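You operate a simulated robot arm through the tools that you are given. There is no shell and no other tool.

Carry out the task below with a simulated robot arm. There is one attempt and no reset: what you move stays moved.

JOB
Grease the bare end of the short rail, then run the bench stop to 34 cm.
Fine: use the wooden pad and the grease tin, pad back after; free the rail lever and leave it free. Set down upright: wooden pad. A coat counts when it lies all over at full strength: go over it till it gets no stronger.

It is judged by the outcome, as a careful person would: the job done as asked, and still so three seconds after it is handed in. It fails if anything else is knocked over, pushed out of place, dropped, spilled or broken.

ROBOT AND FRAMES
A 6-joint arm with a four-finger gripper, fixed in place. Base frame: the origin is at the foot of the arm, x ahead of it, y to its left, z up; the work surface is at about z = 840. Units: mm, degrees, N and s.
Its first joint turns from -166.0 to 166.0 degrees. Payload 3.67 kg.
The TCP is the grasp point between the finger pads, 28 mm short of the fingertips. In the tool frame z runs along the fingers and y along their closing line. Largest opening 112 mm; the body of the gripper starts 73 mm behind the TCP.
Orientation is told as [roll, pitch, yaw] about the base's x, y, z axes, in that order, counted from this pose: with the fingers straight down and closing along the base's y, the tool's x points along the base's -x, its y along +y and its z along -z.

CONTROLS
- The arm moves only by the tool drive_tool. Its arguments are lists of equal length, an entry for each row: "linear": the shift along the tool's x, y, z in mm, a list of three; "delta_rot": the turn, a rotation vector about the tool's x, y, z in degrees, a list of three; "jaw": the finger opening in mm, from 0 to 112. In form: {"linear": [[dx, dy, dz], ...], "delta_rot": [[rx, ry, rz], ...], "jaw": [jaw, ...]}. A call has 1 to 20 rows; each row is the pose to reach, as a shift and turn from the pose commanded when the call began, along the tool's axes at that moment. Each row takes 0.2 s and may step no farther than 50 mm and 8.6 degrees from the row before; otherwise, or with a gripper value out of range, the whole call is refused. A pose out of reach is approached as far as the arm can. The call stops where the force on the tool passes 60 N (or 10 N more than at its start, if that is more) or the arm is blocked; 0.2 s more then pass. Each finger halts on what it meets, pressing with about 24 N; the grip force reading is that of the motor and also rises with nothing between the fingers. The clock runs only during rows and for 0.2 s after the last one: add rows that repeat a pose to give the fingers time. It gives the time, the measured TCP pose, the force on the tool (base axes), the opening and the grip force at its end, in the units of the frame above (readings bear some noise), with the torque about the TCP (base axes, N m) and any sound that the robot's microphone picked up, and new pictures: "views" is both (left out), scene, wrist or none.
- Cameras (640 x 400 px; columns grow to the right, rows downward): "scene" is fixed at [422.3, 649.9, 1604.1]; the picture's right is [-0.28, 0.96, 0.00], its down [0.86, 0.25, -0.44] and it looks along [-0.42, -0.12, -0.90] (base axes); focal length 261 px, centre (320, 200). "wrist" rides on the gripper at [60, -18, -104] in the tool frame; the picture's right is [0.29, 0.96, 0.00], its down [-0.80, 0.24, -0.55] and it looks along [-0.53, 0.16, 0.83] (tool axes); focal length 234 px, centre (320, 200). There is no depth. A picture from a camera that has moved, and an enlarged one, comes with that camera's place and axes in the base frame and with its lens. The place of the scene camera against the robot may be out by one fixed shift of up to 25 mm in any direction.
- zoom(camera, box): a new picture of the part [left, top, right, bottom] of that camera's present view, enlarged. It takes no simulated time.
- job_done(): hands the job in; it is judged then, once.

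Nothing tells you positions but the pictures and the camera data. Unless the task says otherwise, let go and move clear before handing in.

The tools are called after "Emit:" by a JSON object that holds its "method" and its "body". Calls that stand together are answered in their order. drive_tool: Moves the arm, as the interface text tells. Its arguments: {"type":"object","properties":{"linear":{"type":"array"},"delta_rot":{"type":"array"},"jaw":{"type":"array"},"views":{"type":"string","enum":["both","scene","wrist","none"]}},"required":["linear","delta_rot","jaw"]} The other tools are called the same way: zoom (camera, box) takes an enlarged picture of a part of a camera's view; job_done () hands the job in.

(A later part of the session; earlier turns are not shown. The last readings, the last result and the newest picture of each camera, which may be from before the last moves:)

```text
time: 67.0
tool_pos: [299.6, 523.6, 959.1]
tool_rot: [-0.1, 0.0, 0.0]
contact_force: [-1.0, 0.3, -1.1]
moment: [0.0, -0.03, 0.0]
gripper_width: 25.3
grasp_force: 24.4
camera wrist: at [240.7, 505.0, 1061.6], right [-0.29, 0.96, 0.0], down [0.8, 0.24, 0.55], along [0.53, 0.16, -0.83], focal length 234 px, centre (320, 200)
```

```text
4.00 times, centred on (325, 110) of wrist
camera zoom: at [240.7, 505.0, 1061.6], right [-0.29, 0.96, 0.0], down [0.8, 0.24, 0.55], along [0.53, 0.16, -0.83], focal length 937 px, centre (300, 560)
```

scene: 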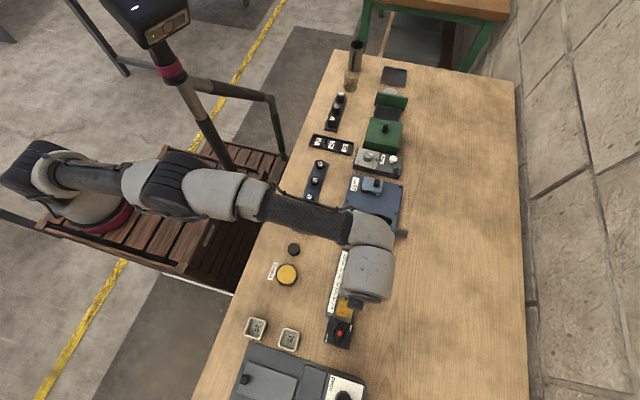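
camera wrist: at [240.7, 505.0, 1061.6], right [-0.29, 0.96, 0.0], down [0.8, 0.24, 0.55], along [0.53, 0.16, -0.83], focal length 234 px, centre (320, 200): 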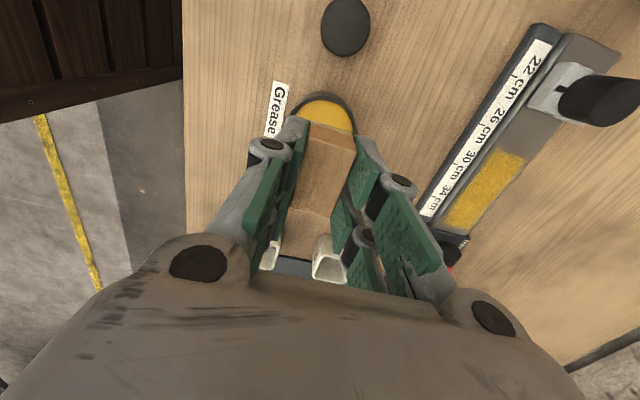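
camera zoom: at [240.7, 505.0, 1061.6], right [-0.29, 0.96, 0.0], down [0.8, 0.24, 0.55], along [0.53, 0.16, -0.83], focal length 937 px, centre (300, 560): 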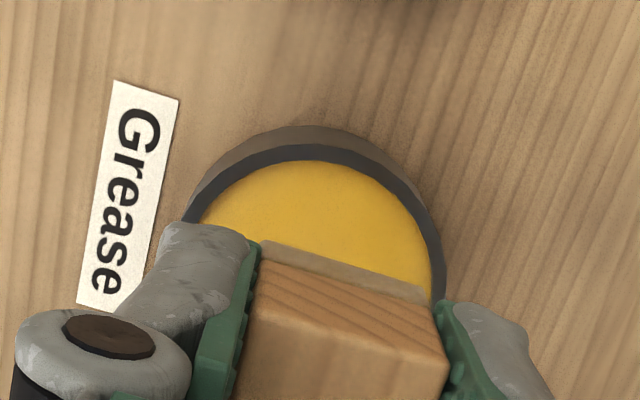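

The coat no longer changes with more passes, so it is at full strength. I'll return the pad to its original spot at (369.7, 524.2).

Emit:
{"method": "drive_tool", "body": {"linear": [[-23, 0, 0], [-46, 0, 0], [-69.7, 0, 0], [-69.7, 0, 25], [-69.7, 0, 50], [-69.7, 0, 70], [-69.7, 0, 78], [-69.7, 0, 78]], "delta_rot": [[0, 0, 0], [0, 0, 0], [0, 0, 0], [0, 0, 0], [0, 0, 0], [0, 0, 0], [0, 0, 0], [0, 0, 0]], "jaw": [15, 15, 15, 15, 15, 15, 15, 15]}}

Emit:
{"method": "zoom", "body": {"camera": "wrist", "box": [230, 80, 420, 290]}}

```text
time: 68.8
tool_pos: [370.0, 524.5, 880.4]
tool_rot: [0.0, 0.2, 0.0]
contact_force: [0.3, 0.5, -1.3]
moment: [-0.01, -0.02, 0.01]
gripper_width: 25.3
grasp_force: 23.8
camera wrist: at [310.3, 505.1, 984.3], right [-0.29, 0.96, 0.0], down [0.8, 0.24, 0.55], along [0.53, 0.16, -0.83], focal length 234 px, centre (320, 200)
```

scene: 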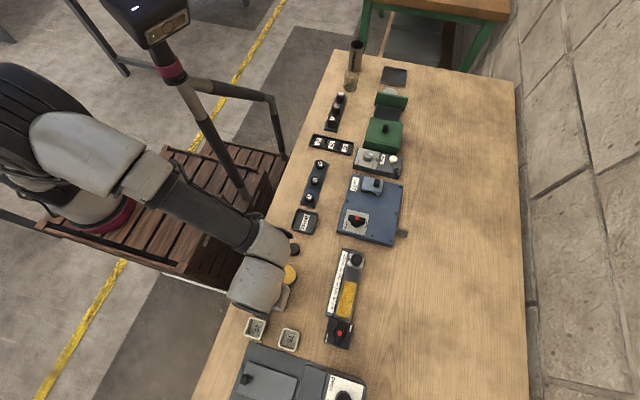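
wrist: 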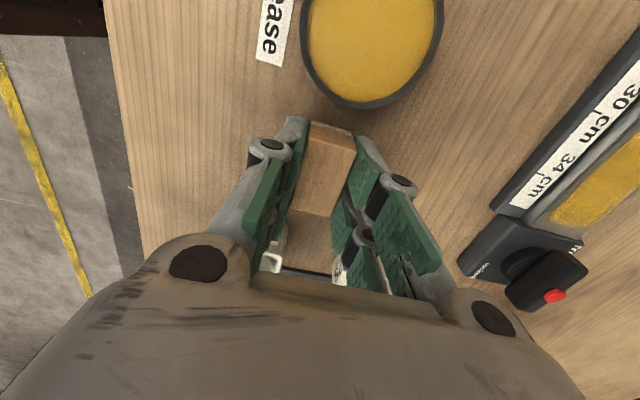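

```text
1.90 times, centred on (325, 185) of wrist
camera zoom: at [310.3, 505.1, 984.3], right [-0.29, 0.96, 0.0], down [0.8, 0.24, 0.55], along [0.53, 0.16, -0.83], focal length 446 px, centre (310, 229)
```

zoom: 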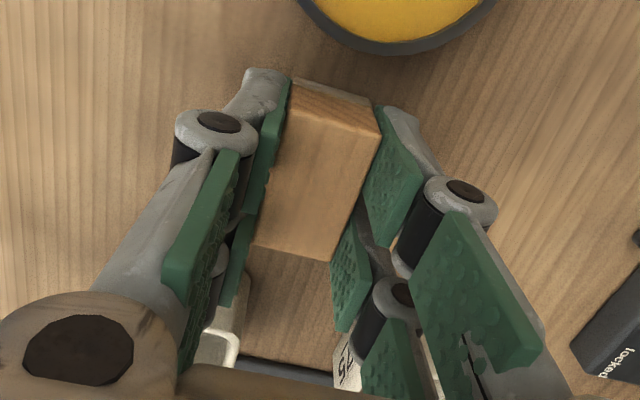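

Lowering in small steps until the pad touches the table.

Emit:
{"method": "drive_tool", "body": {"linear": [[0, 0, 0.8], [0, 0, 1.6], [0, 0, 2.2], [0, 0, 2.2]], "delta_rot": [[0, 0, 0], [0, 0, 0], [0, 0, 0], [0, 0, 0]], "jaw": [15, 15, 15, 15], "views": "none"}}

```text
time: 69.8
tool_pos: [369.5, 524.6, 878.0]
tool_rot: [0.0, 0.1, 0.0]
contact_force: [0.7, 0.5, -0.6]
moment: [-0.01, 0.02, 0.03]
gripper_width: 25.2
grasp_force: 24.0
```

Emit:
{"method": "drive_tool", "body": {"linear": [[0, 0, 0.5], [0, 0, 1], [0, 0, 1]], "delta_rot": [[0, 0, 0], [0, 0, 0], [0, 0, 0]], "jaw": [15, 15, 15], "views": "none"}}

```text
time: 70.6
tool_pos: [369.1, 523.4, 878.1]
tool_rot: [0.0, 0.1, 0.0]
contact_force: [0.4, -0.6, -1.2]
moment: [0.02, -0.01, -0.03]
gripper_width: 25.5
grasp_force: 24.1
```

Emit:
{"method": "drive_tool", "body": {"linear": [[0, 0, 0.5], [0, 0, 0.7], [0, 0, 0.7]], "delta_rot": [[0, 0, 0], [0, 0, 0], [0, 0, 0]], "jaw": [15, 15, 15], "views": "none"}}

```text
time: 71.4
tool_pos: [369.7, 524.2, 877.2]
tool_rot: [0.0, -0.1, -0.1]
contact_force: [-0.9, -0.8, 2.7]
moment: [-0.02, -0.01, -0.04]
gripper_width: 25.3
grasp_force: 24.3
```

Contact felt; releasing and lifting clear.

Emit:
{"method": "drive_tool", "body": {"linear": [[0, 0, 0], [0, 0, 0], [0, 0, 0], [0, 0, -10], [0, 0, -40], [0, 0, -75]], "delta_rot": [[0, 0, 0], [0, 0, 0], [0, 0, 0], [0, 0, 0], [0, 0, 0], [0, 0, 0]], "jaw": [30, 45, 56, 56, 56, 56]}}

Emit:
{"method": "zoom", "body": {"camera": "wrist", "box": [280, 80, 380, 180]}}

```text
time: 72.8
tool_pos: [369.8, 524.4, 951.5]
tool_rot: [-0.1, 0.1, 0.0]
contact_force: [0.6, 0.6, -0.7]
moment: [-0.02, 0.02, -0.04]
gripper_width: 56.1
grasp_force: 0.0
camera wrist: at [310.4, 505.0, 1055.5], right [-0.29, 0.96, 0.0], down [0.8, 0.24, 0.55], along [0.53, 0.16, -0.83], focal length 234 px, centre (320, 200)
```

scene: 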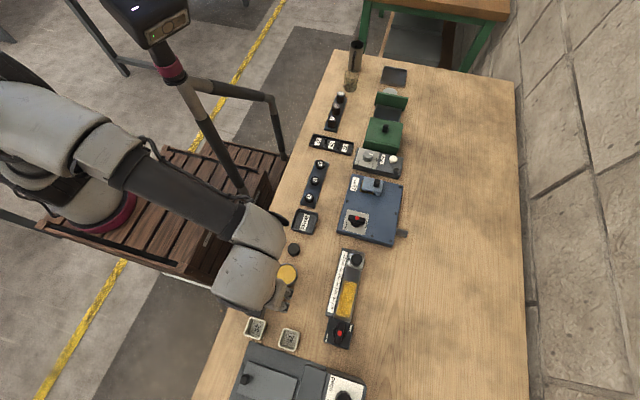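
wrist: 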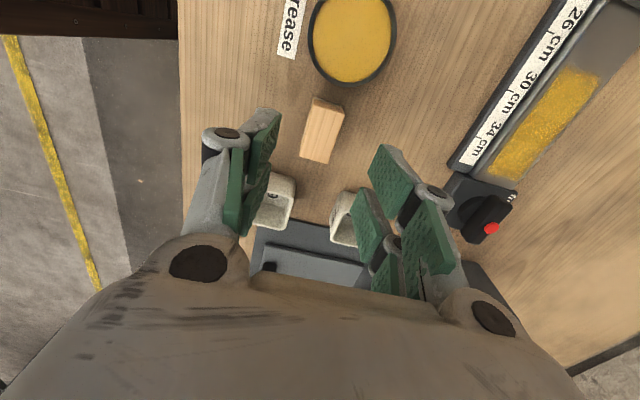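

```text
4.00 times, centred on (330, 130) of wrist
camera zoom: at [310.4, 505.0, 1055.5], right [-0.29, 0.96, 0.0], down [0.8, 0.24, 0.55], along [0.53, 0.16, -0.83], focal length 937 px, centre (280, 480)
```

zoom: 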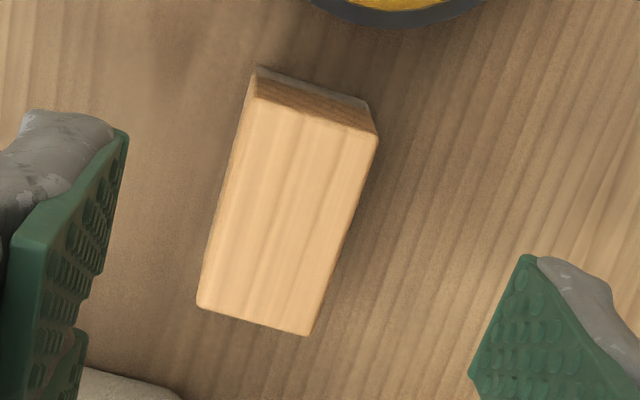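

The pad is back upright in place. Now I'll examine the lever more closely before gripping it.

Emit:
{"method": "zoom", "body": {"camera": "wrist", "box": [440, 160, 530, 250]}}

Emit:
{"method": "zoom", "body": {"camera": "scene", "box": [320, 310, 360, 355]}}

Emit:
{"method": "zoom", "body": {"camera": "scene", "box": [335, 205, 380, 240]}}

```text
4.44 times, centred on (485, 205) of wrist
camera zoom: at [310.4, 505.0, 1055.5], right [-0.29, 0.96, 0.0], down [0.8, 0.24, 0.55], along [0.53, 0.16, -0.83], focal length 1041 px, centre (-413, 178)
```

zoom: 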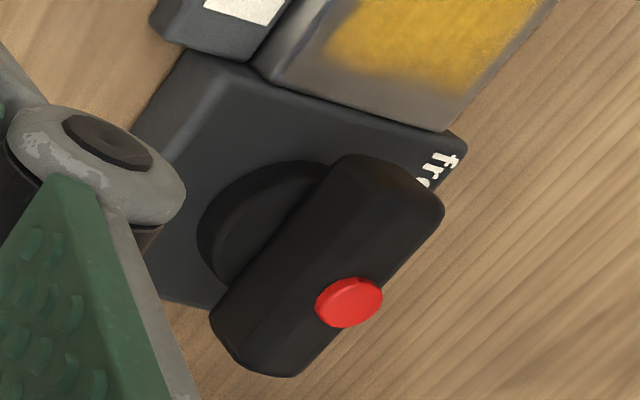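

```text
8.89 times, centred on (340, 332) of scene
camera zoom: at [422.3, 649.9, 1604.1], right [-0.28, 0.96, 0.0], down [0.86, 0.25, -0.44], along [-0.42, -0.12, -0.9], focal length 2324 px, centre (142, -978)
```

zoom: 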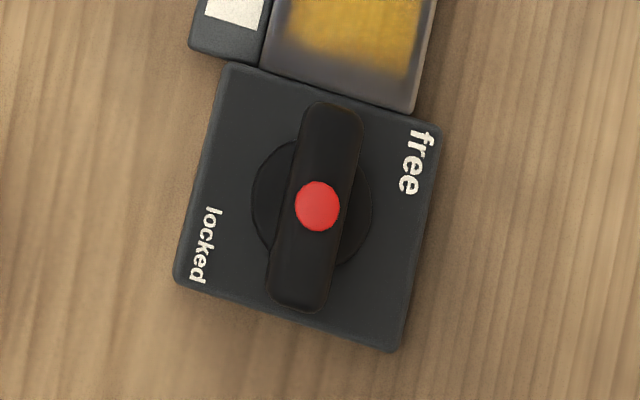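

```text
11.43 times, centred on (358, 222) of scene
camera zoom: at [422.3, 649.9, 1604.1], right [-0.28, 0.96, 0.0], down [0.86, 0.25, -0.44], along [-0.42, -0.12, -0.9], focal length 2988 px, centre (-109, -57)
```

zoom: 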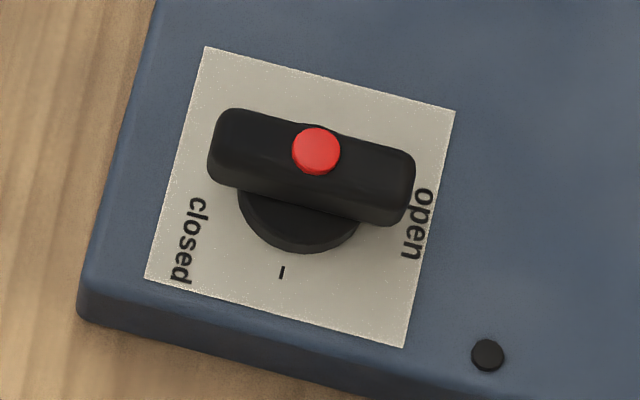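

Emit:
{"method": "drive_tool", "body": {"linear": [[-8, 45, 0], [-16, 90, 0], [-24, 135, 0], [-30.8, 174.3, 0], [-30.8, 174.3, 20], [-30.8, 174.3, 20]], "delta_rot": [[0, 0, 0], [0, 0, 0], [0, 0, -1.5], [0, 0, -3.4], [0, 0, -3.4], [0, 0, -3.4]], "jaw": [56, 56, 50, 50, 50, 50]}}

Emit:
{"method": "zoom", "body": {"camera": "wrist", "box": [220, 60, 420, 240]}}

Emit:
{"method": "zoom", "body": {"camera": "scene", "box": [290, 270, 390, 370]}}

```text
time: 74.2
tool_pos: [401.5, 697.3, 931.8]
tool_rot: [0.0, 0.1, 3.4]
contact_force: [0.6, 0.5, 0.6]
moment: [0.0, 0.01, 0.02]
gripper_width: 49.8
grasp_force: 0.1
camera wrist: at [342.7, 676.0, 1035.2], right [-0.34, 0.94, 0.0], down [0.78, 0.29, 0.55], along [0.52, 0.19, -0.83], focal length 234 px, centre (320, 200)
```

scene: 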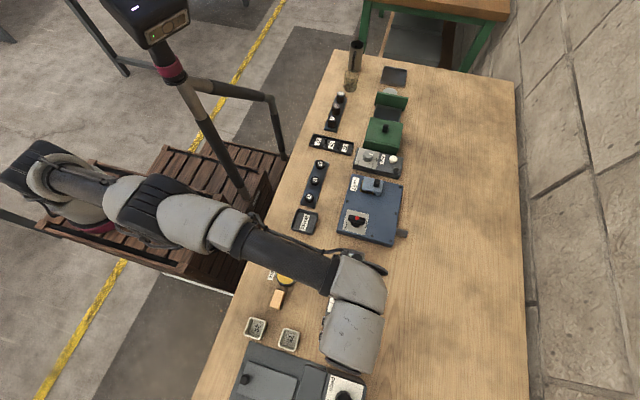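
wrist: 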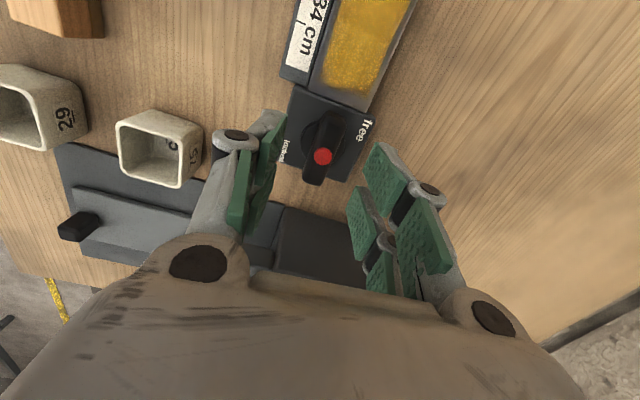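

```text
2.22 times, centred on (320, 150) of wrist
camera zoom: at [342.7, 676.0, 1035.2], right [-0.34, 0.94, 0.0], down [0.78, 0.29, 0.55], along [0.52, 0.19, -0.83], focal length 520 px, centre (320, 311)
```

zoom: 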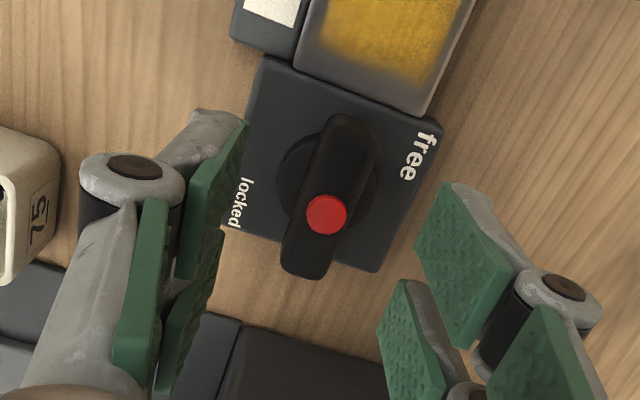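

```text
4.00 times, centred on (340, 320) of scene
camera zoom: at [422.3, 649.9, 1604.1], right [-0.28, 0.96, 0.0], down [0.86, 0.25, -0.44], along [-0.42, -0.12, -0.9], focal length 1046 px, centre (240, -280)
```

zoom: 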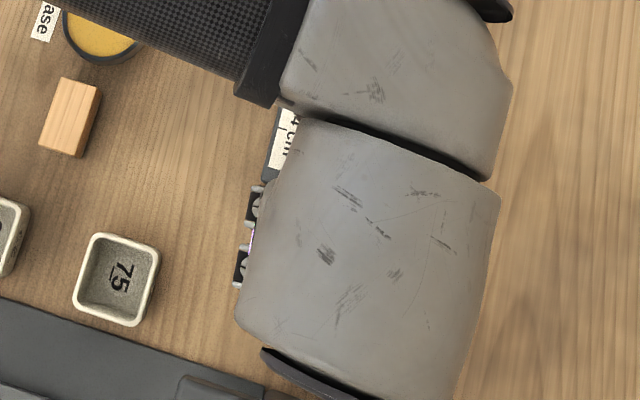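

The lever bar is aligned with the gripper but about 1.8 mm off to the side. I'll correct that, lower and grip the bar.

Emit:
{"method": "drive_tool", "body": {"linear": [[0, 1.8, 12], [0, 1.8, 25], [0, 1.8, 38], [0, 1.8, 38]], "delta_rot": [[0, 0, 0], [0, 0, 0], [0, 0, 0], [0, 0, 0]], "jaw": [50, 50, 50, 50], "views": "wrist"}}

Emit:
{"method": "zoom", "body": {"camera": "wrist", "box": [220, 60, 420, 240]}}

```text
time: 75.2
tool_pos: [400.8, 700.0, 892.5]
tool_rot: [0.0, 0.1, 3.3]
contact_force: [0.6, -0.1, 0.7]
moment: [0.0, 0.04, 0.03]
gripper_width: 49.7
grasp_force: 0.1
camera wrist: at [342.6, 677.5, 996.7], right [-0.34, 0.94, 0.0], down [0.78, 0.29, 0.55], along [0.52, 0.19, -0.83], focal length 234 px, centre (320, 200)
```

wrist: 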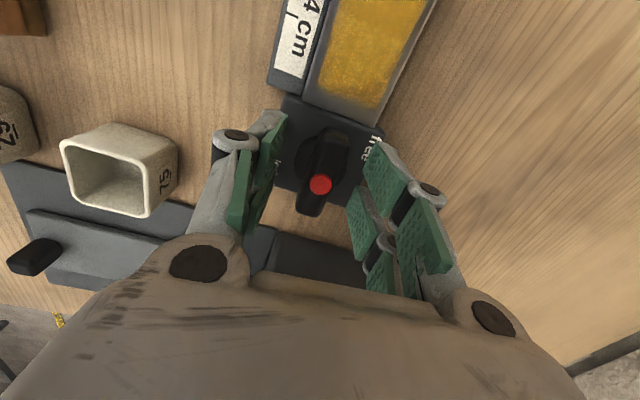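

```text
2.22 times, centred on (320, 150) of wrist
camera zoom: at [342.6, 677.5, 996.7], right [-0.34, 0.94, 0.0], down [0.78, 0.29, 0.55], along [0.52, 0.19, -0.83], focal length 520 px, centre (320, 311)
```

zoom: 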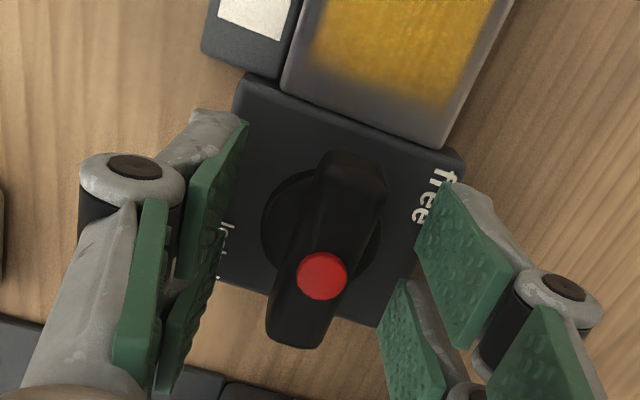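

Emit:
{"method": "drive_tool", "body": {"linear": [[0, 0.3, 0], [0, 0.3, 0], [0, 0.3, 0], [0, 0.3, 0]], "delta_rot": [[0, 0, 0], [0, 0, 0], [0, 0, 0], [0, 0, 0]], "jaw": [30, 15, 8, 8], "views": "wrist"}}

```text
time: 76.2
tool_pos: [402.1, 700.0, 893.6]
tool_rot: [0.0, 0.1, 3.3]
contact_force: [0.5, 0.4, 9.1]
moment: [-0.07, -0.04, -0.03]
gripper_width: 16.9
grasp_force: 44.7
camera wrist: at [342.3, 677.8, 997.7], right [-0.34, 0.94, 0.0], down [0.78, 0.29, 0.55], along [0.52, 0.19, -0.83], focal length 234 px, centre (320, 200)
```

wrist: 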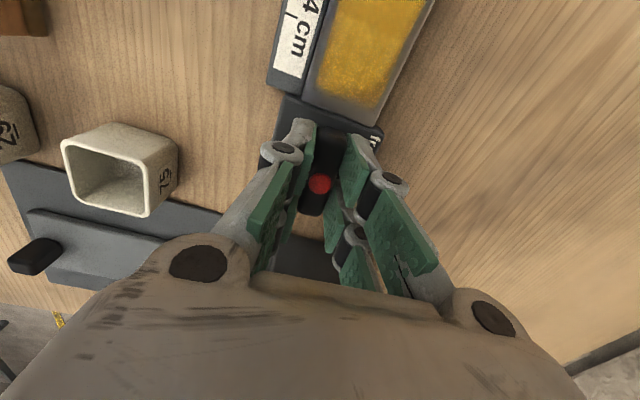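

Emit:
{"method": "drive_tool", "body": {"linear": [[0, 0, 0], [0, 0, -3], [0, 0, -3], [0, 0, -3], [0, 0, -3]], "delta_rot": [[0, 0, 0], [0, 0, 0], [0, 0, 0], [0, 0, 0], [0, 0, 0]], "jaw": [26, 26, 12, 8, 8], "views": "none"}}

```text
time: 77.4
tool_pos: [400.4, 699.0, 895.4]
tool_rot: [-0.1, 0.0, 3.5]
contact_force: [-1.9, -1.8, -10.7]
moment: [0.01, -0.28, -0.02]
gripper_width: 16.7
grasp_force: 45.0
```

Emit:
{"method": "drive_tool", "body": {"linear": [[0, 0, 0], [0, 0, 0], [0, 0, 0], [0, 0, 0], [0, 0, 0]], "delta_rot": [[0, 0, 0], [0, 0, 0], [0, 0, 0], [0, 0, 0], [0, 0, 0]], "jaw": [28, 28, 14, 8, 8], "views": "wrist"}}

```text
time: 78.6
tool_pos: [400.6, 699.5, 898.2]
tool_rot: [-0.1, 0.0, 3.4]
contact_force: [2.0, -3.3, 2.2]
moment: [-0.13, -0.03, -0.01]
gripper_width: 16.8
grasp_force: 45.3
camera wrist: at [342.6, 677.9, 1000.5], right [-0.34, 0.94, 0.0], down [0.78, 0.29, 0.55], along [0.52, 0.19, -0.83], focal length 234 px, centre (320, 200)
```

wrist: 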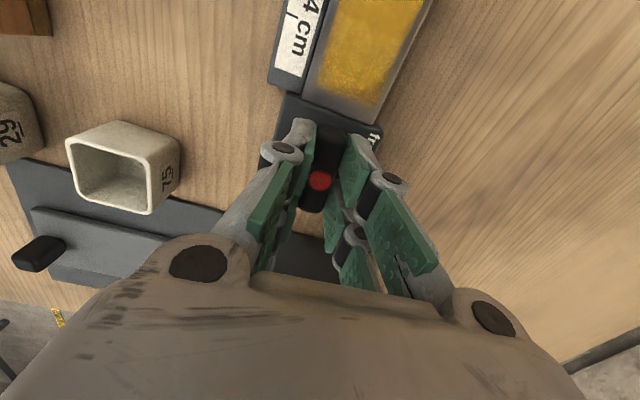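

Gripped with low residual force. Testing a small counter-clockwise twist first and reading the torque.

Emit:
{"method": "drive_tool", "body": {"linear": [[0, 0, 0], [0, 0, 0], [0, 0, 0]], "delta_rot": [[0, 0, -2], [0, 0, -4], [0, 0, -4]], "jaw": [8, 8, 8], "views": "none"}}

```text
time: 79.4
tool_pos: [400.5, 699.7, 896.9]
tool_rot: [0.0, 0.0, 7.4]
contact_force: [4.6, -4.6, 1.5]
moment: [-0.04, -0.16, 0.01]
gripper_width: 17.2
grasp_force: 45.2
```

Emit:
{"method": "drive_tool", "body": {"linear": [[0, 0, 0], [0, 0, 0], [0, 0, 0], [0, 0, 0], [0, 0, 0]], "delta_rot": [[0, 0, -3], [0, 0, -6], [0, 0, -9], [0, 0, -12], [0, 0, -12]], "jaw": [8, 8, 8, 8, 8], "views": "wrist"}}

Emit:
{"method": "zoom", "body": {"camera": "wrist", "box": [220, 60, 420, 240]}}

```text
time: 80.6
tool_pos: [399.5, 699.8, 896.9]
tool_rot: [0.1, 0.0, 19.3]
contact_force: [8.8, 1.1, 2.3]
moment: [-0.13, 0.18, -0.04]
gripper_width: 17.3
grasp_force: 44.8
camera wrist: at [350.9, 662.5, 1000.5], right [-0.59, 0.81, 0.0], down [0.67, 0.49, 0.55], along [0.45, 0.33, -0.83], focal length 234 px, centre (320, 200)
```

wrist: 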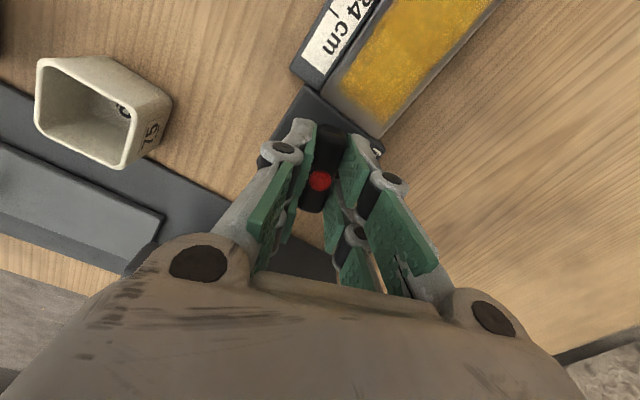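

```text
2.22 times, centred on (320, 150) of wrist
camera zoom: at [350.9, 662.5, 1000.5], right [-0.59, 0.81, 0.0], down [0.67, 0.49, 0.55], along [0.45, 0.33, -0.83], focal length 520 px, centre (320, 311)
```

zoom: 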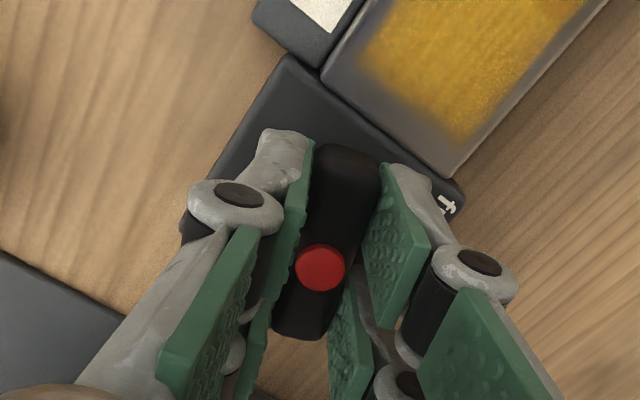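

The lever turns counter-clockwise with little resistance. Continuing that way, towards "free" on the +y side, while watching forces.

Emit:
{"method": "drive_tool", "body": {"linear": [[0, 0, 0], [0, 0, 0], [0, 0, 0], [0, 0, 0], [0, 0, 0]], "delta_rot": [[0, 0, -6], [0, 0, -12], [0, 0, -18], [0, 0, -24], [0, 0, -24]], "jaw": [8, 8, 8, 8, 8], "views": "both"}}

Emit:
{"method": "zoom", "body": {"camera": "wrist", "box": [220, 60, 420, 240]}}

```text
time: 81.8
tool_pos: [399.0, 699.0, 896.1]
tool_rot: [0.1, 0.0, 43.4]
contact_force: [11.5, 3.3, 8.9]
moment: [-0.87, 0.67, 0.02]
gripper_width: 17.0
grasp_force: 45.6
camera wrist: at [370.2, 645.2, 1000.4], right [-0.87, 0.5, 0.0], down [0.41, 0.72, 0.55], along [0.27, 0.48, -0.83], focal length 234 px, centre (320, 200)
```

scene: 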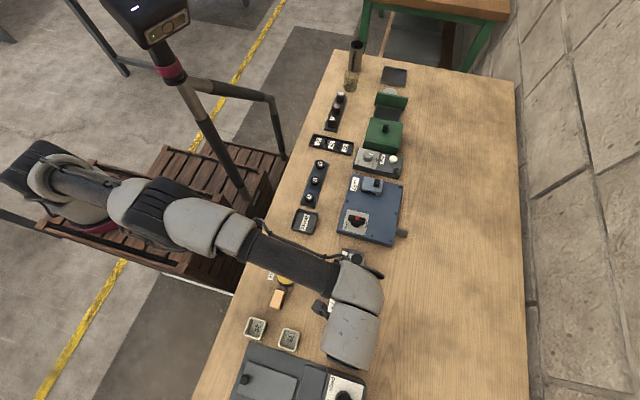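
wrist: 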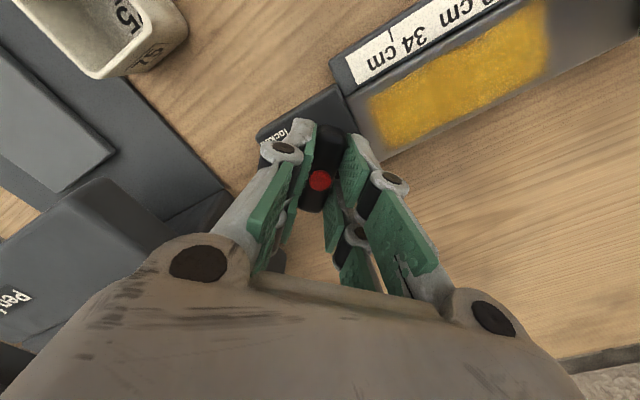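

```text
2.22 times, centred on (320, 150) of wrist
camera zoom: at [370.2, 645.2, 1000.4], right [-0.87, 0.5, 0.0], down [0.41, 0.72, 0.55], along [0.27, 0.48, -0.83], focal length 520 px, centre (320, 311)
```

zoom: 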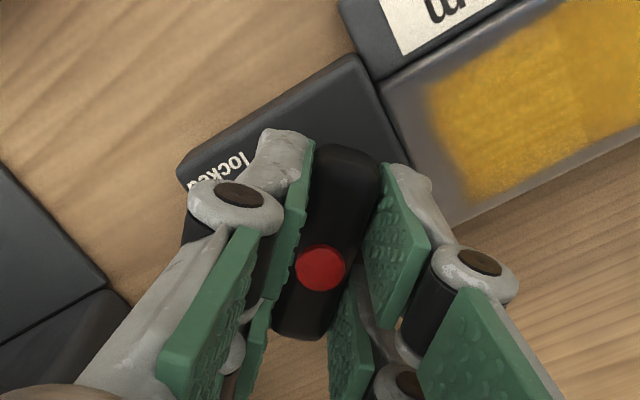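

Forces are building slightly; I'll release and re-centre, and see whether the lever stays put.

Emit:
{"method": "drive_tool", "body": {"linear": [[0, 0, 0], [0, 0, 0], [0, 0, 0]], "delta_rot": [[0, 0, 0], [0, 0, 0], [0, 0, 0]], "jaw": [30, 40, 40], "views": "wrist"}}

Emit:
{"method": "zoom", "body": {"camera": "wrist", "box": [220, 60, 420, 240]}}

Emit:
{"method": "zoom", "body": {"camera": "wrist", "box": [360, 0, 600, 160]}}

```text
time: 82.6
tool_pos: [400.1, 700.0, 896.9]
tool_rot: [0.1, 0.0, 43.4]
contact_force: [0.6, 0.5, -0.1]
moment: [-0.03, -0.02, 0.01]
gripper_width: 40.2
grasp_force: 0.1
camera wrist: at [369.6, 645.3, 1000.1], right [-0.87, 0.5, 0.0], down [0.42, 0.72, 0.55], along [0.28, 0.48, -0.83], focal length 234 px, centre (320, 200)
```

wrist: 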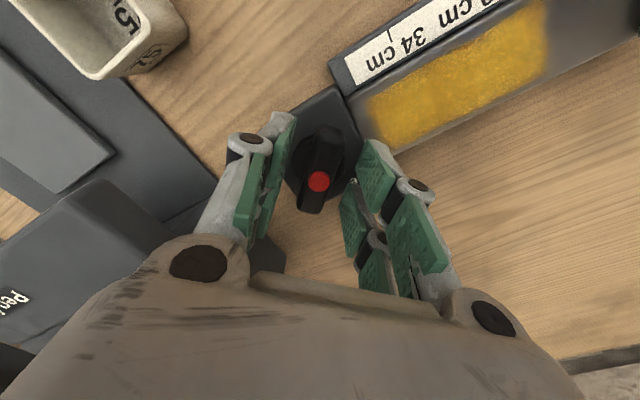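

```text
2.22 times, centred on (320, 150) of wrist
camera zoom: at [369.6, 645.3, 1000.1], right [-0.87, 0.5, 0.0], down [0.42, 0.72, 0.55], along [0.28, 0.48, -0.83], focal length 520 px, centre (320, 311)
```

zoom: 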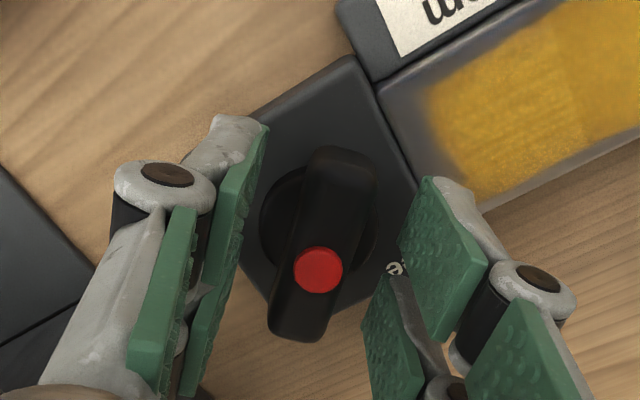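

```text
2.50 times, centred on (480, 80) of wrist
camera zoom: at [369.6, 645.3, 1000.1], right [-0.87, 0.5, 0.0], down [0.42, 0.72, 0.55], along [0.28, 0.48, -0.83], focal length 585 px, centre (-80, 500)
```

zoom: 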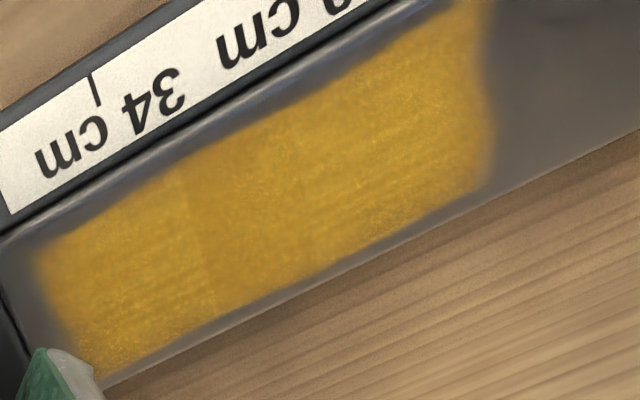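

Emit:
{"method": "drive_tool", "body": {"linear": [[0, 0, 0], [0, 0, 0], [0, 0, 0], [0, 0, 0], [0, 0, 0], [0, 0, 0], [0, 0, 0], [0, 0, 0]], "delta_rot": [[0, 0, 0], [0, 0, 0], [0, 0, 0], [0, 0, -6], [0, 0, -12], [0, 0, -18], [0, 0, -24], [0, 0, -24]], "jaw": [25, 12, 8, 8, 8, 8, 8, 8], "views": "wrist"}}

Emit:
{"method": "zoom", "body": {"camera": "wrist", "box": [220, 60, 420, 240]}}

```text
time: 84.4
tool_pos: [401.1, 699.9, 896.3]
tool_rot: [0.0, 0.0, 67.4]
contact_force: [4.8, -1.8, -0.4]
moment: [-0.45, -0.03, -0.01]
gripper_width: 16.8
grasp_force: 45.1
camera wrist: at [394.8, 637.1, 1000.1], right [-0.99, 0.1, 0.0], down [0.08, 0.83, 0.55], along [0.06, 0.55, -0.83], focal length 234 px, centre (320, 200)
```

wrist: 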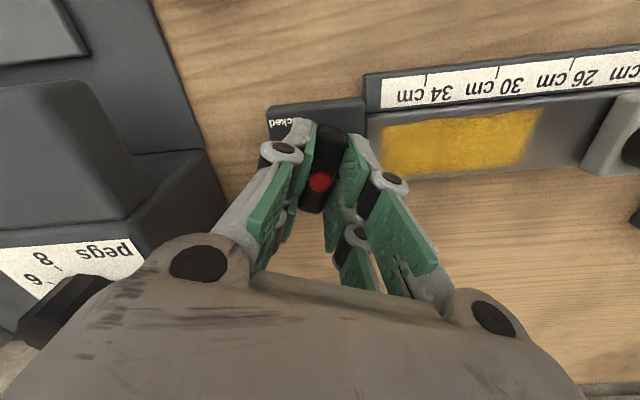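

```text
2.22 times, centred on (320, 150) of wrist
camera zoom: at [394.8, 637.1, 1000.1], right [-0.99, 0.1, 0.0], down [0.08, 0.83, 0.55], along [0.06, 0.55, -0.83], focal length 520 px, centre (320, 311)
```

zoom: 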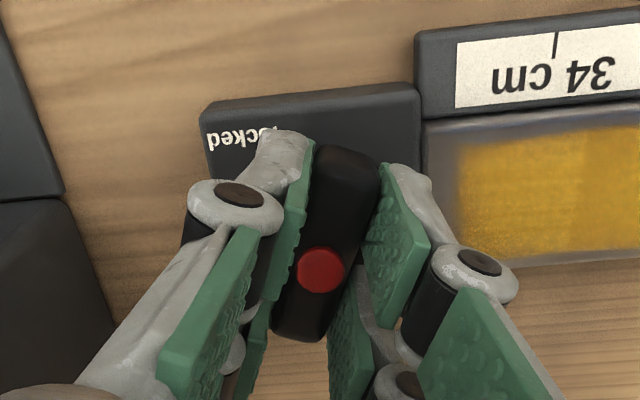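

Emit:
{"method": "drive_tool", "body": {"linear": [[0, 0, 0], [0, 0, 0], [0, 0, 0], [0, 0, 0], [0, 0, 0]], "delta_rot": [[0, 0, -5], [0, 0, -10], [0, 0, -15], [0, 0, -20], [0, 0, -20]], "jaw": [8, 8, 8, 8, 8], "views": "wrist"}}

Emit:
{"method": "zoom", "body": {"camera": "wrist", "box": [220, 60, 420, 240]}}

```text
time: 85.6
tool_pos: [399.9, 700.6, 897.5]
tool_rot: [0.0, -0.1, 87.4]
contact_force: [8.9, -2.4, -2.6]
moment: [-0.27, -0.24, -0.01]
gripper_width: 16.9
grasp_force: 45.5
camera wrist: at [416.5, 638.7, 1000.1], right [-0.97, -0.24, 0.0], down [-0.2, 0.81, 0.55], along [-0.14, 0.54, -0.83], focal length 234 px, centre (320, 200)
```

wrist: 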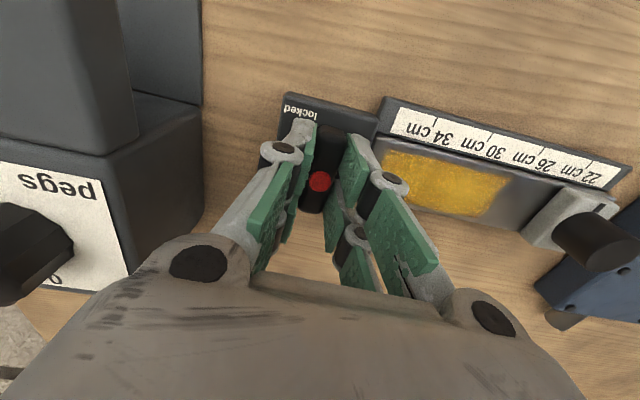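

```text
2.22 times, centred on (320, 150) of wrist
camera zoom: at [416.5, 638.7, 1000.1], right [-0.97, -0.24, 0.0], down [-0.2, 0.81, 0.55], along [-0.14, 0.54, -0.83], focal length 520 px, centre (320, 311)
```

zoom: 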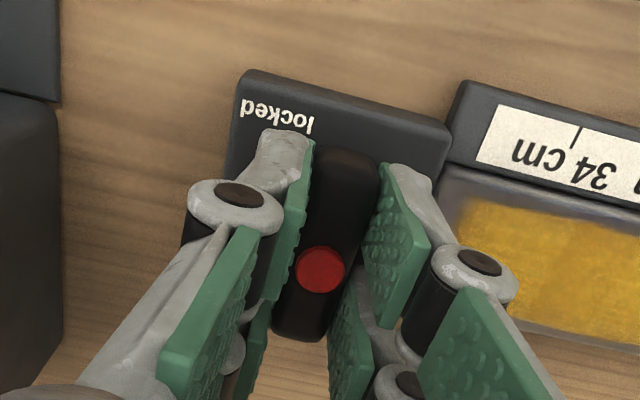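

Emit:
{"method": "drive_tool", "body": {"linear": [[0, 0, 0], [0, 0, 0], [0, 0, 0], [0, 0, 0], [0, 0, 0]], "delta_rot": [[0, 0, -3], [0, 0, -6], [0, 0, -9], [0, 0, -12], [0, 0, -12]], "jaw": [8, 8, 8, 8, 8], "views": "wrist"}}

Emit:
{"method": "zoom", "body": {"camera": "wrist", "box": [220, 60, 420, 240]}}

```text
time: 86.8
tool_pos: [401.5, 699.7, 896.7]
tool_rot: [0.1, 0.0, 99.4]
contact_force: [6.3, -1.0, -3.4]
moment: [0.1, -0.15, -2.56]
gripper_width: 22.6
grasp_force: 44.6
camera wrist: at [428.7, 643.5, 1000.4], right [-0.9, -0.44, 0.0], down [-0.37, 0.75, 0.55], along [-0.25, 0.5, -0.83], focal length 234 px, centre (320, 200)
```

wrist: 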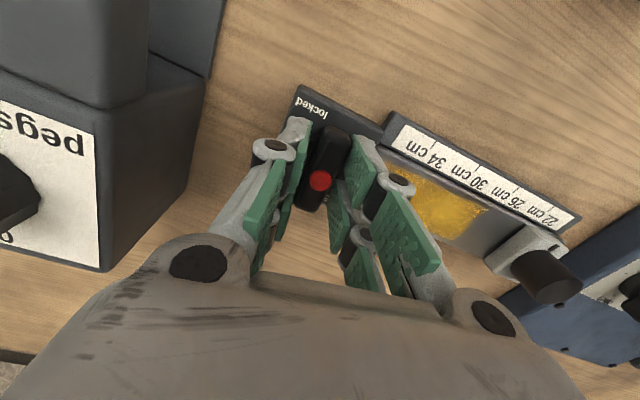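

```text
2.22 times, centred on (320, 150) of wrist
camera zoom: at [428.7, 643.5, 1000.4], right [-0.9, -0.44, 0.0], down [-0.37, 0.75, 0.55], along [-0.25, 0.5, -0.83], focal length 520 px, centre (320, 311)
```

zoom: 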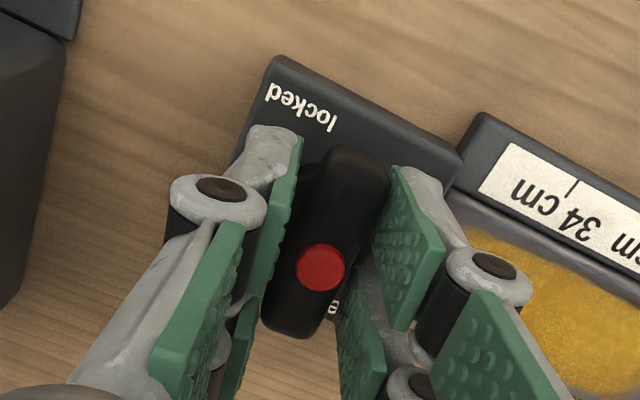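

The end stop is felt at about 90°, so the lever was at the "locked" end and is now at the "free" end. Backing off to release the torque, then letting go.

Emit:
{"method": "drive_tool", "body": {"linear": [[0, 0, 0], [0, 0, 0], [0, 0, 0], [0, 0, 0], [0, 0, 0]], "delta_rot": [[0, 0, 4], [0, 0, 8], [0, 0, 8], [0, 0, 8], [0, 0, 8]], "jaw": [8, 8, 8, 30, 44], "views": "none"}}

Emit:
{"method": "drive_tool", "body": {"linear": [[0, 0, 0], [0, 0, -20], [0, 0, -50], [0, 0, -80]], "delta_rot": [[0, 0, 0], [0, 0, 0], [0, 0, 0], [0, 0, 0]], "jaw": [50, 50, 50, 50], "views": "wrist"}}

Emit:
{"method": "zoom", "body": {"camera": "wrist", "box": [220, 40, 520, 240]}}

```text
time: 88.0
tool_pos: [400.2, 699.8, 897.0]
tool_rot: [0.1, 0.0, 91.4]
contact_force: [-0.1, 0.1, 1.3]
moment: [0.02, 0.0, 0.02]
gripper_width: 44.2
grasp_force: 0.0
```

```text
time: 89.0
tool_pos: [399.8, 697.9, 976.2]
tool_rot: [0.1, 0.0, 91.3]
contact_force: [0.1, 1.1, 0.1]
moment: [-0.02, -0.01, 0.03]
gripper_width: 50.3
grasp_force: 0.1
camera wrist: at [420.5, 638.1, 1079.7], right [-0.95, -0.31, 0.0], down [-0.26, 0.79, 0.55], along [-0.17, 0.53, -0.83], focal length 234 px, centre (320, 200)
```

wrist: 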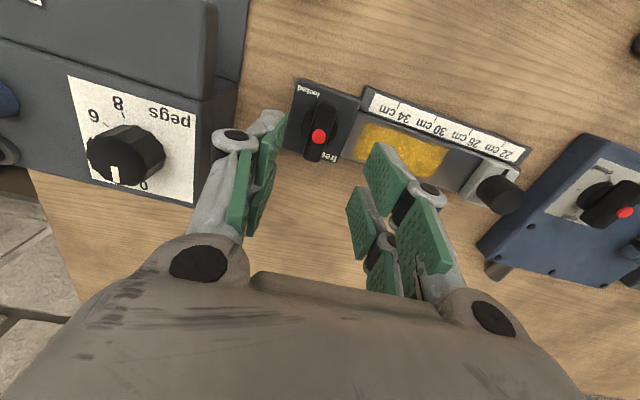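

```text
2.00 times, centred on (370, 140) of wrist
camera zoom: at [420.5, 638.1, 1079.7], right [-0.95, -0.31, 0.0], down [-0.26, 0.79, 0.55], along [-0.17, 0.53, -0.83], focal length 468 px, centre (220, 320)
```

zoom: 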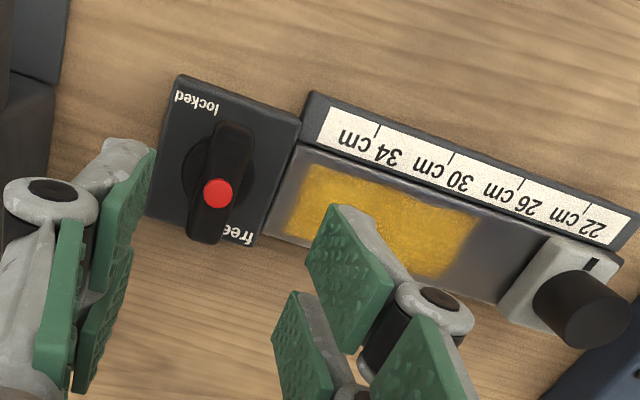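

The lever now lies across, at the "free" end. Let me check the coat evenness from this angle too.

Emit:
{"method": "drive_tool", "body": {"linear": [[0, 0, 0], [15, 40, -10], [30, 60, -20], [30, 60, -20]], "delta_rot": [[0, 0, 0], [0, 0, 0], [0, 0, 0], [0, 0, 0]], "jaw": [60, 90, 112, 112]}}

Emit:
{"method": "zoom", "body": {"camera": "wrist", "box": [300, 60, 500, 220]}}

Emit:
{"method": "zoom", "body": {"camera": "scene", "box": [310, 240, 390, 350]}}

```text
time: 90.0
tool_pos: [341.9, 668.3, 997.2]
tool_rot: [0.0, 0.0, 91.4]
contact_force: [-0.7, 0.9, 0.8]
moment: [0.0, 0.01, 0.02]
gripper_width: 111.9
grasp_force: 0.0
camera wrist: at [361.7, 608.2, 1100.4], right [-0.95, -0.31, 0.0], down [-0.26, 0.79, 0.55], along [-0.17, 0.53, -0.83], focal length 234 px, centre (320, 200)
```

scene: 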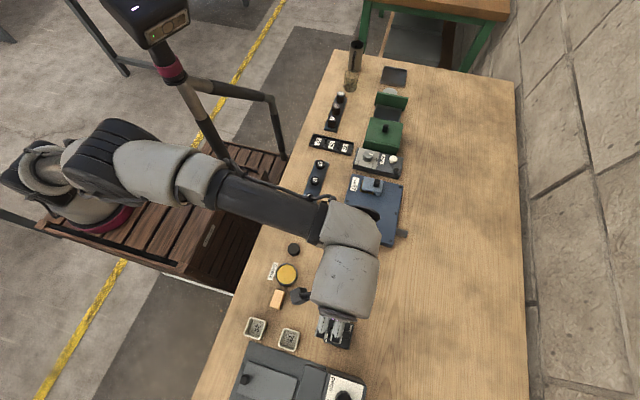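
wrist: 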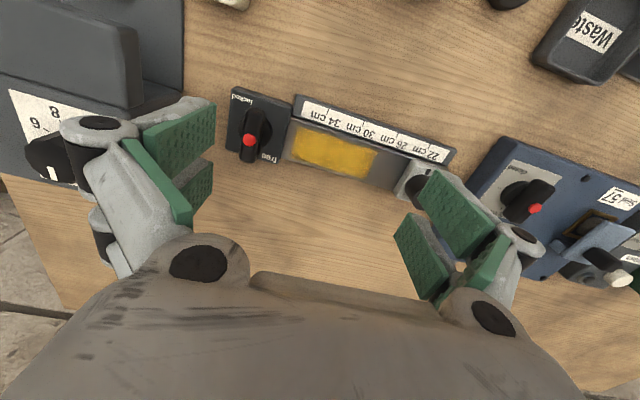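

```text
2.50 times, centred on (400, 140) of wrist
camera zoom: at [361.7, 608.2, 1100.4], right [-0.95, -0.31, 0.0], down [-0.26, 0.79, 0.55], along [-0.17, 0.53, -0.83], focal length 585 px, centre (120, 350)
```

zoom: 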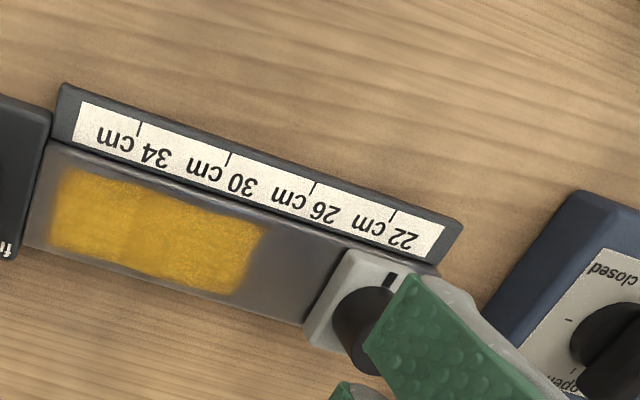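

```text
3.64 times, centred on (350, 295) of scene
camera zoom: at [422.3, 649.9, 1604.1], right [-0.28, 0.96, 0.0], down [0.86, 0.25, -0.44], along [-0.42, -0.12, -0.9], focal length 951 px, centre (211, -146)
```

zoom: 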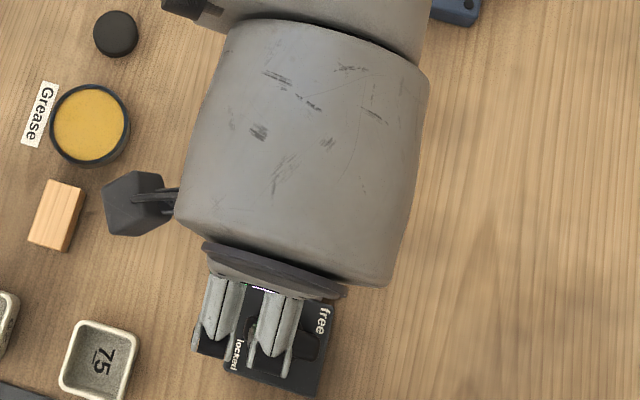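

Emit:
{"method": "zoom", "body": {"camera": "wrist", "box": [275, 115, 395, 190]}}

Emit:
{"method": "zoom", "body": {"camera": "wrist", "box": [285, 120, 345, 170]}}

Emit:
{"method": "zoom", "body": {"camera": "wrist", "box": [325, 130, 385, 180]}}

```text
5.33 times, centred on (335, 152) of wrist
camera zoom: at [361.7, 608.2, 1100.4], right [-0.95, -0.31, 0.0], down [-0.26, 0.79, 0.55], along [-0.17, 0.53, -0.83], focal length 1249 px, centre (240, 453)
```

zoom: 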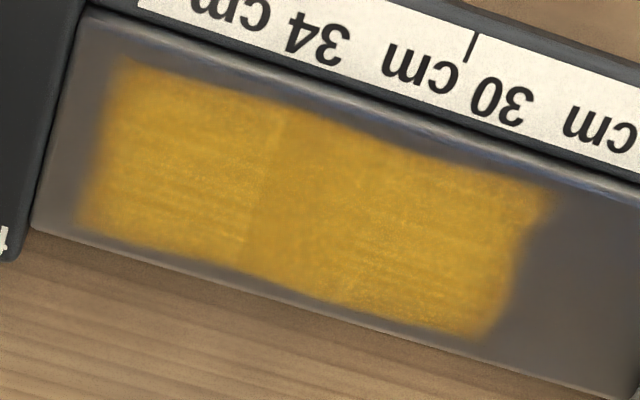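

```text
8.00 times, centred on (315, 145) of wrist
camera zoom: at [361.7, 608.2, 1100.4], right [-0.95, -0.31, 0.0], down [-0.26, 0.79, 0.55], along [-0.17, 0.53, -0.83], focal length 1873 px, centre (360, 640)
```

zoom: 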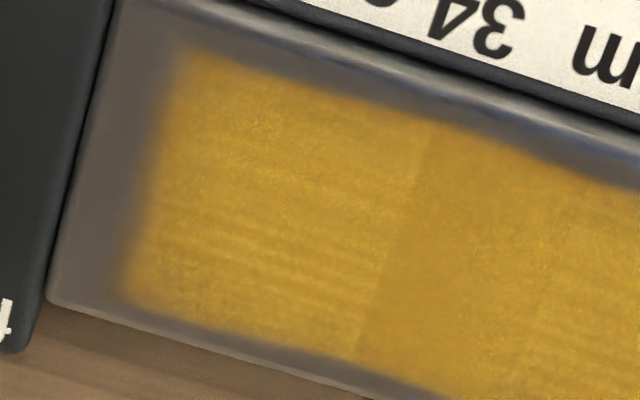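

```text
8.00 times, centred on (355, 155) of wrist
camera zoom: at [361.7, 608.2, 1100.4], right [-0.95, -0.31, 0.0], down [-0.26, 0.79, 0.55], along [-0.17, 0.53, -0.83], focal length 1873 px, centre (40, 560)
```

zoom: 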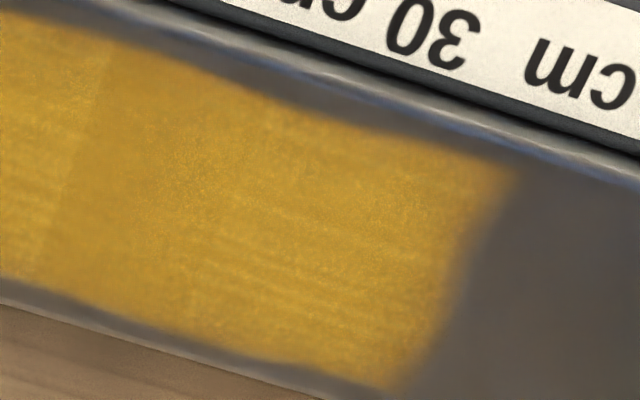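

The middle band looks slightly less worked than the ends, so before moving the stop I'll do another greased pass focused there. First, back above the pad, returning the gripper to zero yaw.

Emit:
{"method": "drive_tool", "body": {"linear": [[13.2, -2.3, 0], [26.5, -4.6, 0], [39.7, -6.8, 0], [53, -9.1, 0], [66.2, -11.4, 0], [79.5, -13.7, 0], [92.7, -16, 0], [106, -18.3, 0], [119.2, -20.5, 0], [132.5, -22.8, 0], [145.7, -25.1, 0], [145.7, -25.1, 40], [145.7, -25.1, 40]], "delta_rot": [[0, 0, 8.31], [0, 0, 16.62], [0, 0, 24.93], [0, 0, 33.24], [0, 0, 41.55], [0, 0, 49.85], [0, 0, 58.16], [0, 0, 66.47], [0, 0, 74.78], [0, 0, 83.09], [0, 0, 91.4], [0, 0, 91.4], [0, 0, 91.4]], "jaw": [112, 100, 90, 80, 70, 60, 56, 56, 56, 56, 56, 56, 56]}}

Emit:
{"method": "zoom", "body": {"camera": "wrist", "box": [280, 80, 380, 180]}}

Emit:
{"method": "zoom", "body": {"camera": "scene", "box": [325, 270, 365, 325]}}

Emit:
{"method": "zoom", "body": {"camera": "scene", "box": [320, 310, 360, 355]}}

```text
time: 92.8
tool_pos: [369.9, 522.6, 956.4]
tool_rot: [0.0, 0.1, -0.1]
contact_force: [0.4, 0.2, -0.3]
moment: [0.0, 0.01, -0.01]
gripper_width: 56.2
grasp_force: 0.1
camera wrist: at [310.6, 504.0, 1060.0], right [-0.29, 0.96, 0.0], down [0.8, 0.24, 0.55], along [0.53, 0.16, -0.83], focal length 234 px, centre (320, 200)
```

scene: 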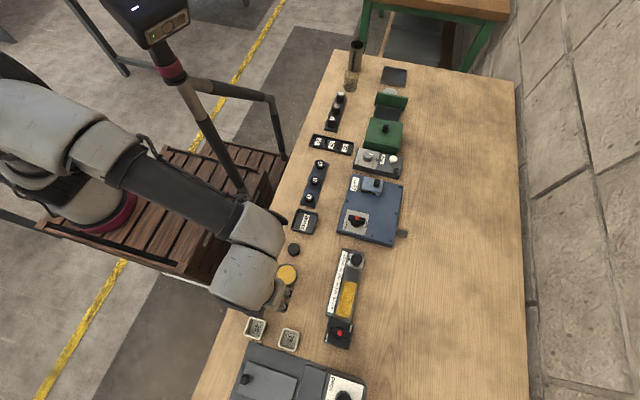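
wrist: 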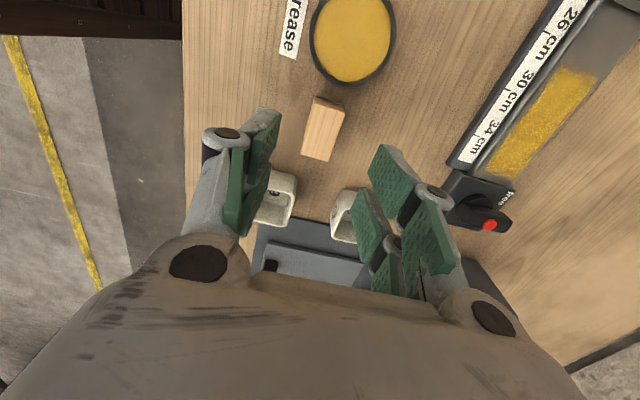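

```text
4.00 times, centred on (330, 130) of wrist
camera zoom: at [310.6, 504.0, 1060.0], right [-0.29, 0.96, 0.0], down [0.8, 0.24, 0.55], along [0.53, 0.16, -0.83], focal length 937 px, centre (280, 480)
```

zoom: 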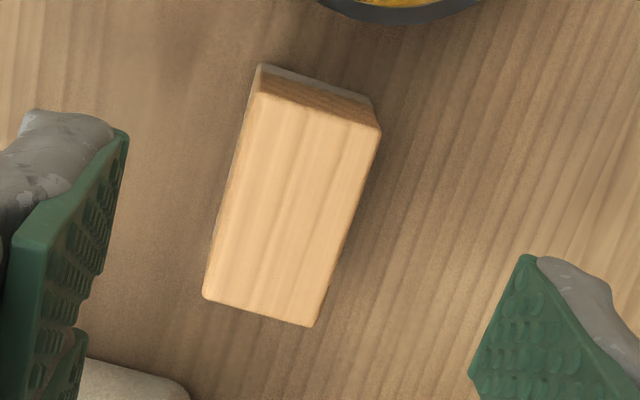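

```text
7.27 times, centred on (345, 298) of scene
camera zoom: at [422.3, 649.9, 1604.1], right [-0.28, 0.96, 0.0], down [0.86, 0.25, -0.44], along [-0.42, -0.12, -0.9], focal length 1901 px, centre (138, -509)
```

zoom: 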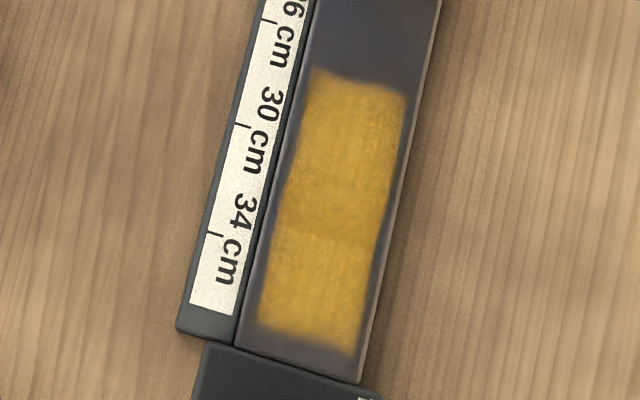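

```text
8.89 times, centred on (340, 332) of scene
camera zoom: at [422.3, 649.9, 1604.1], right [-0.28, 0.96, 0.0], down [0.86, 0.25, -0.44], along [-0.42, -0.12, -0.9], focal length 2324 px, centre (142, -978)
```

zoom: 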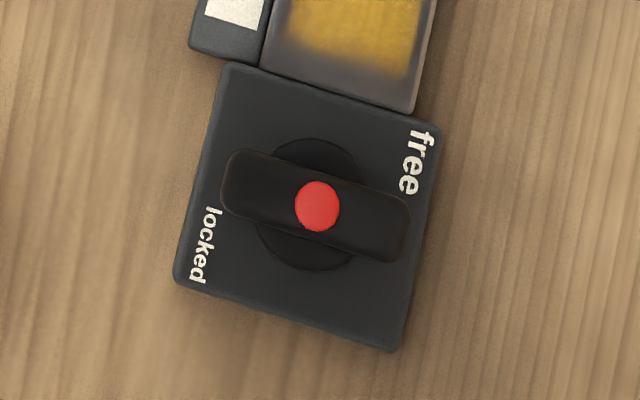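

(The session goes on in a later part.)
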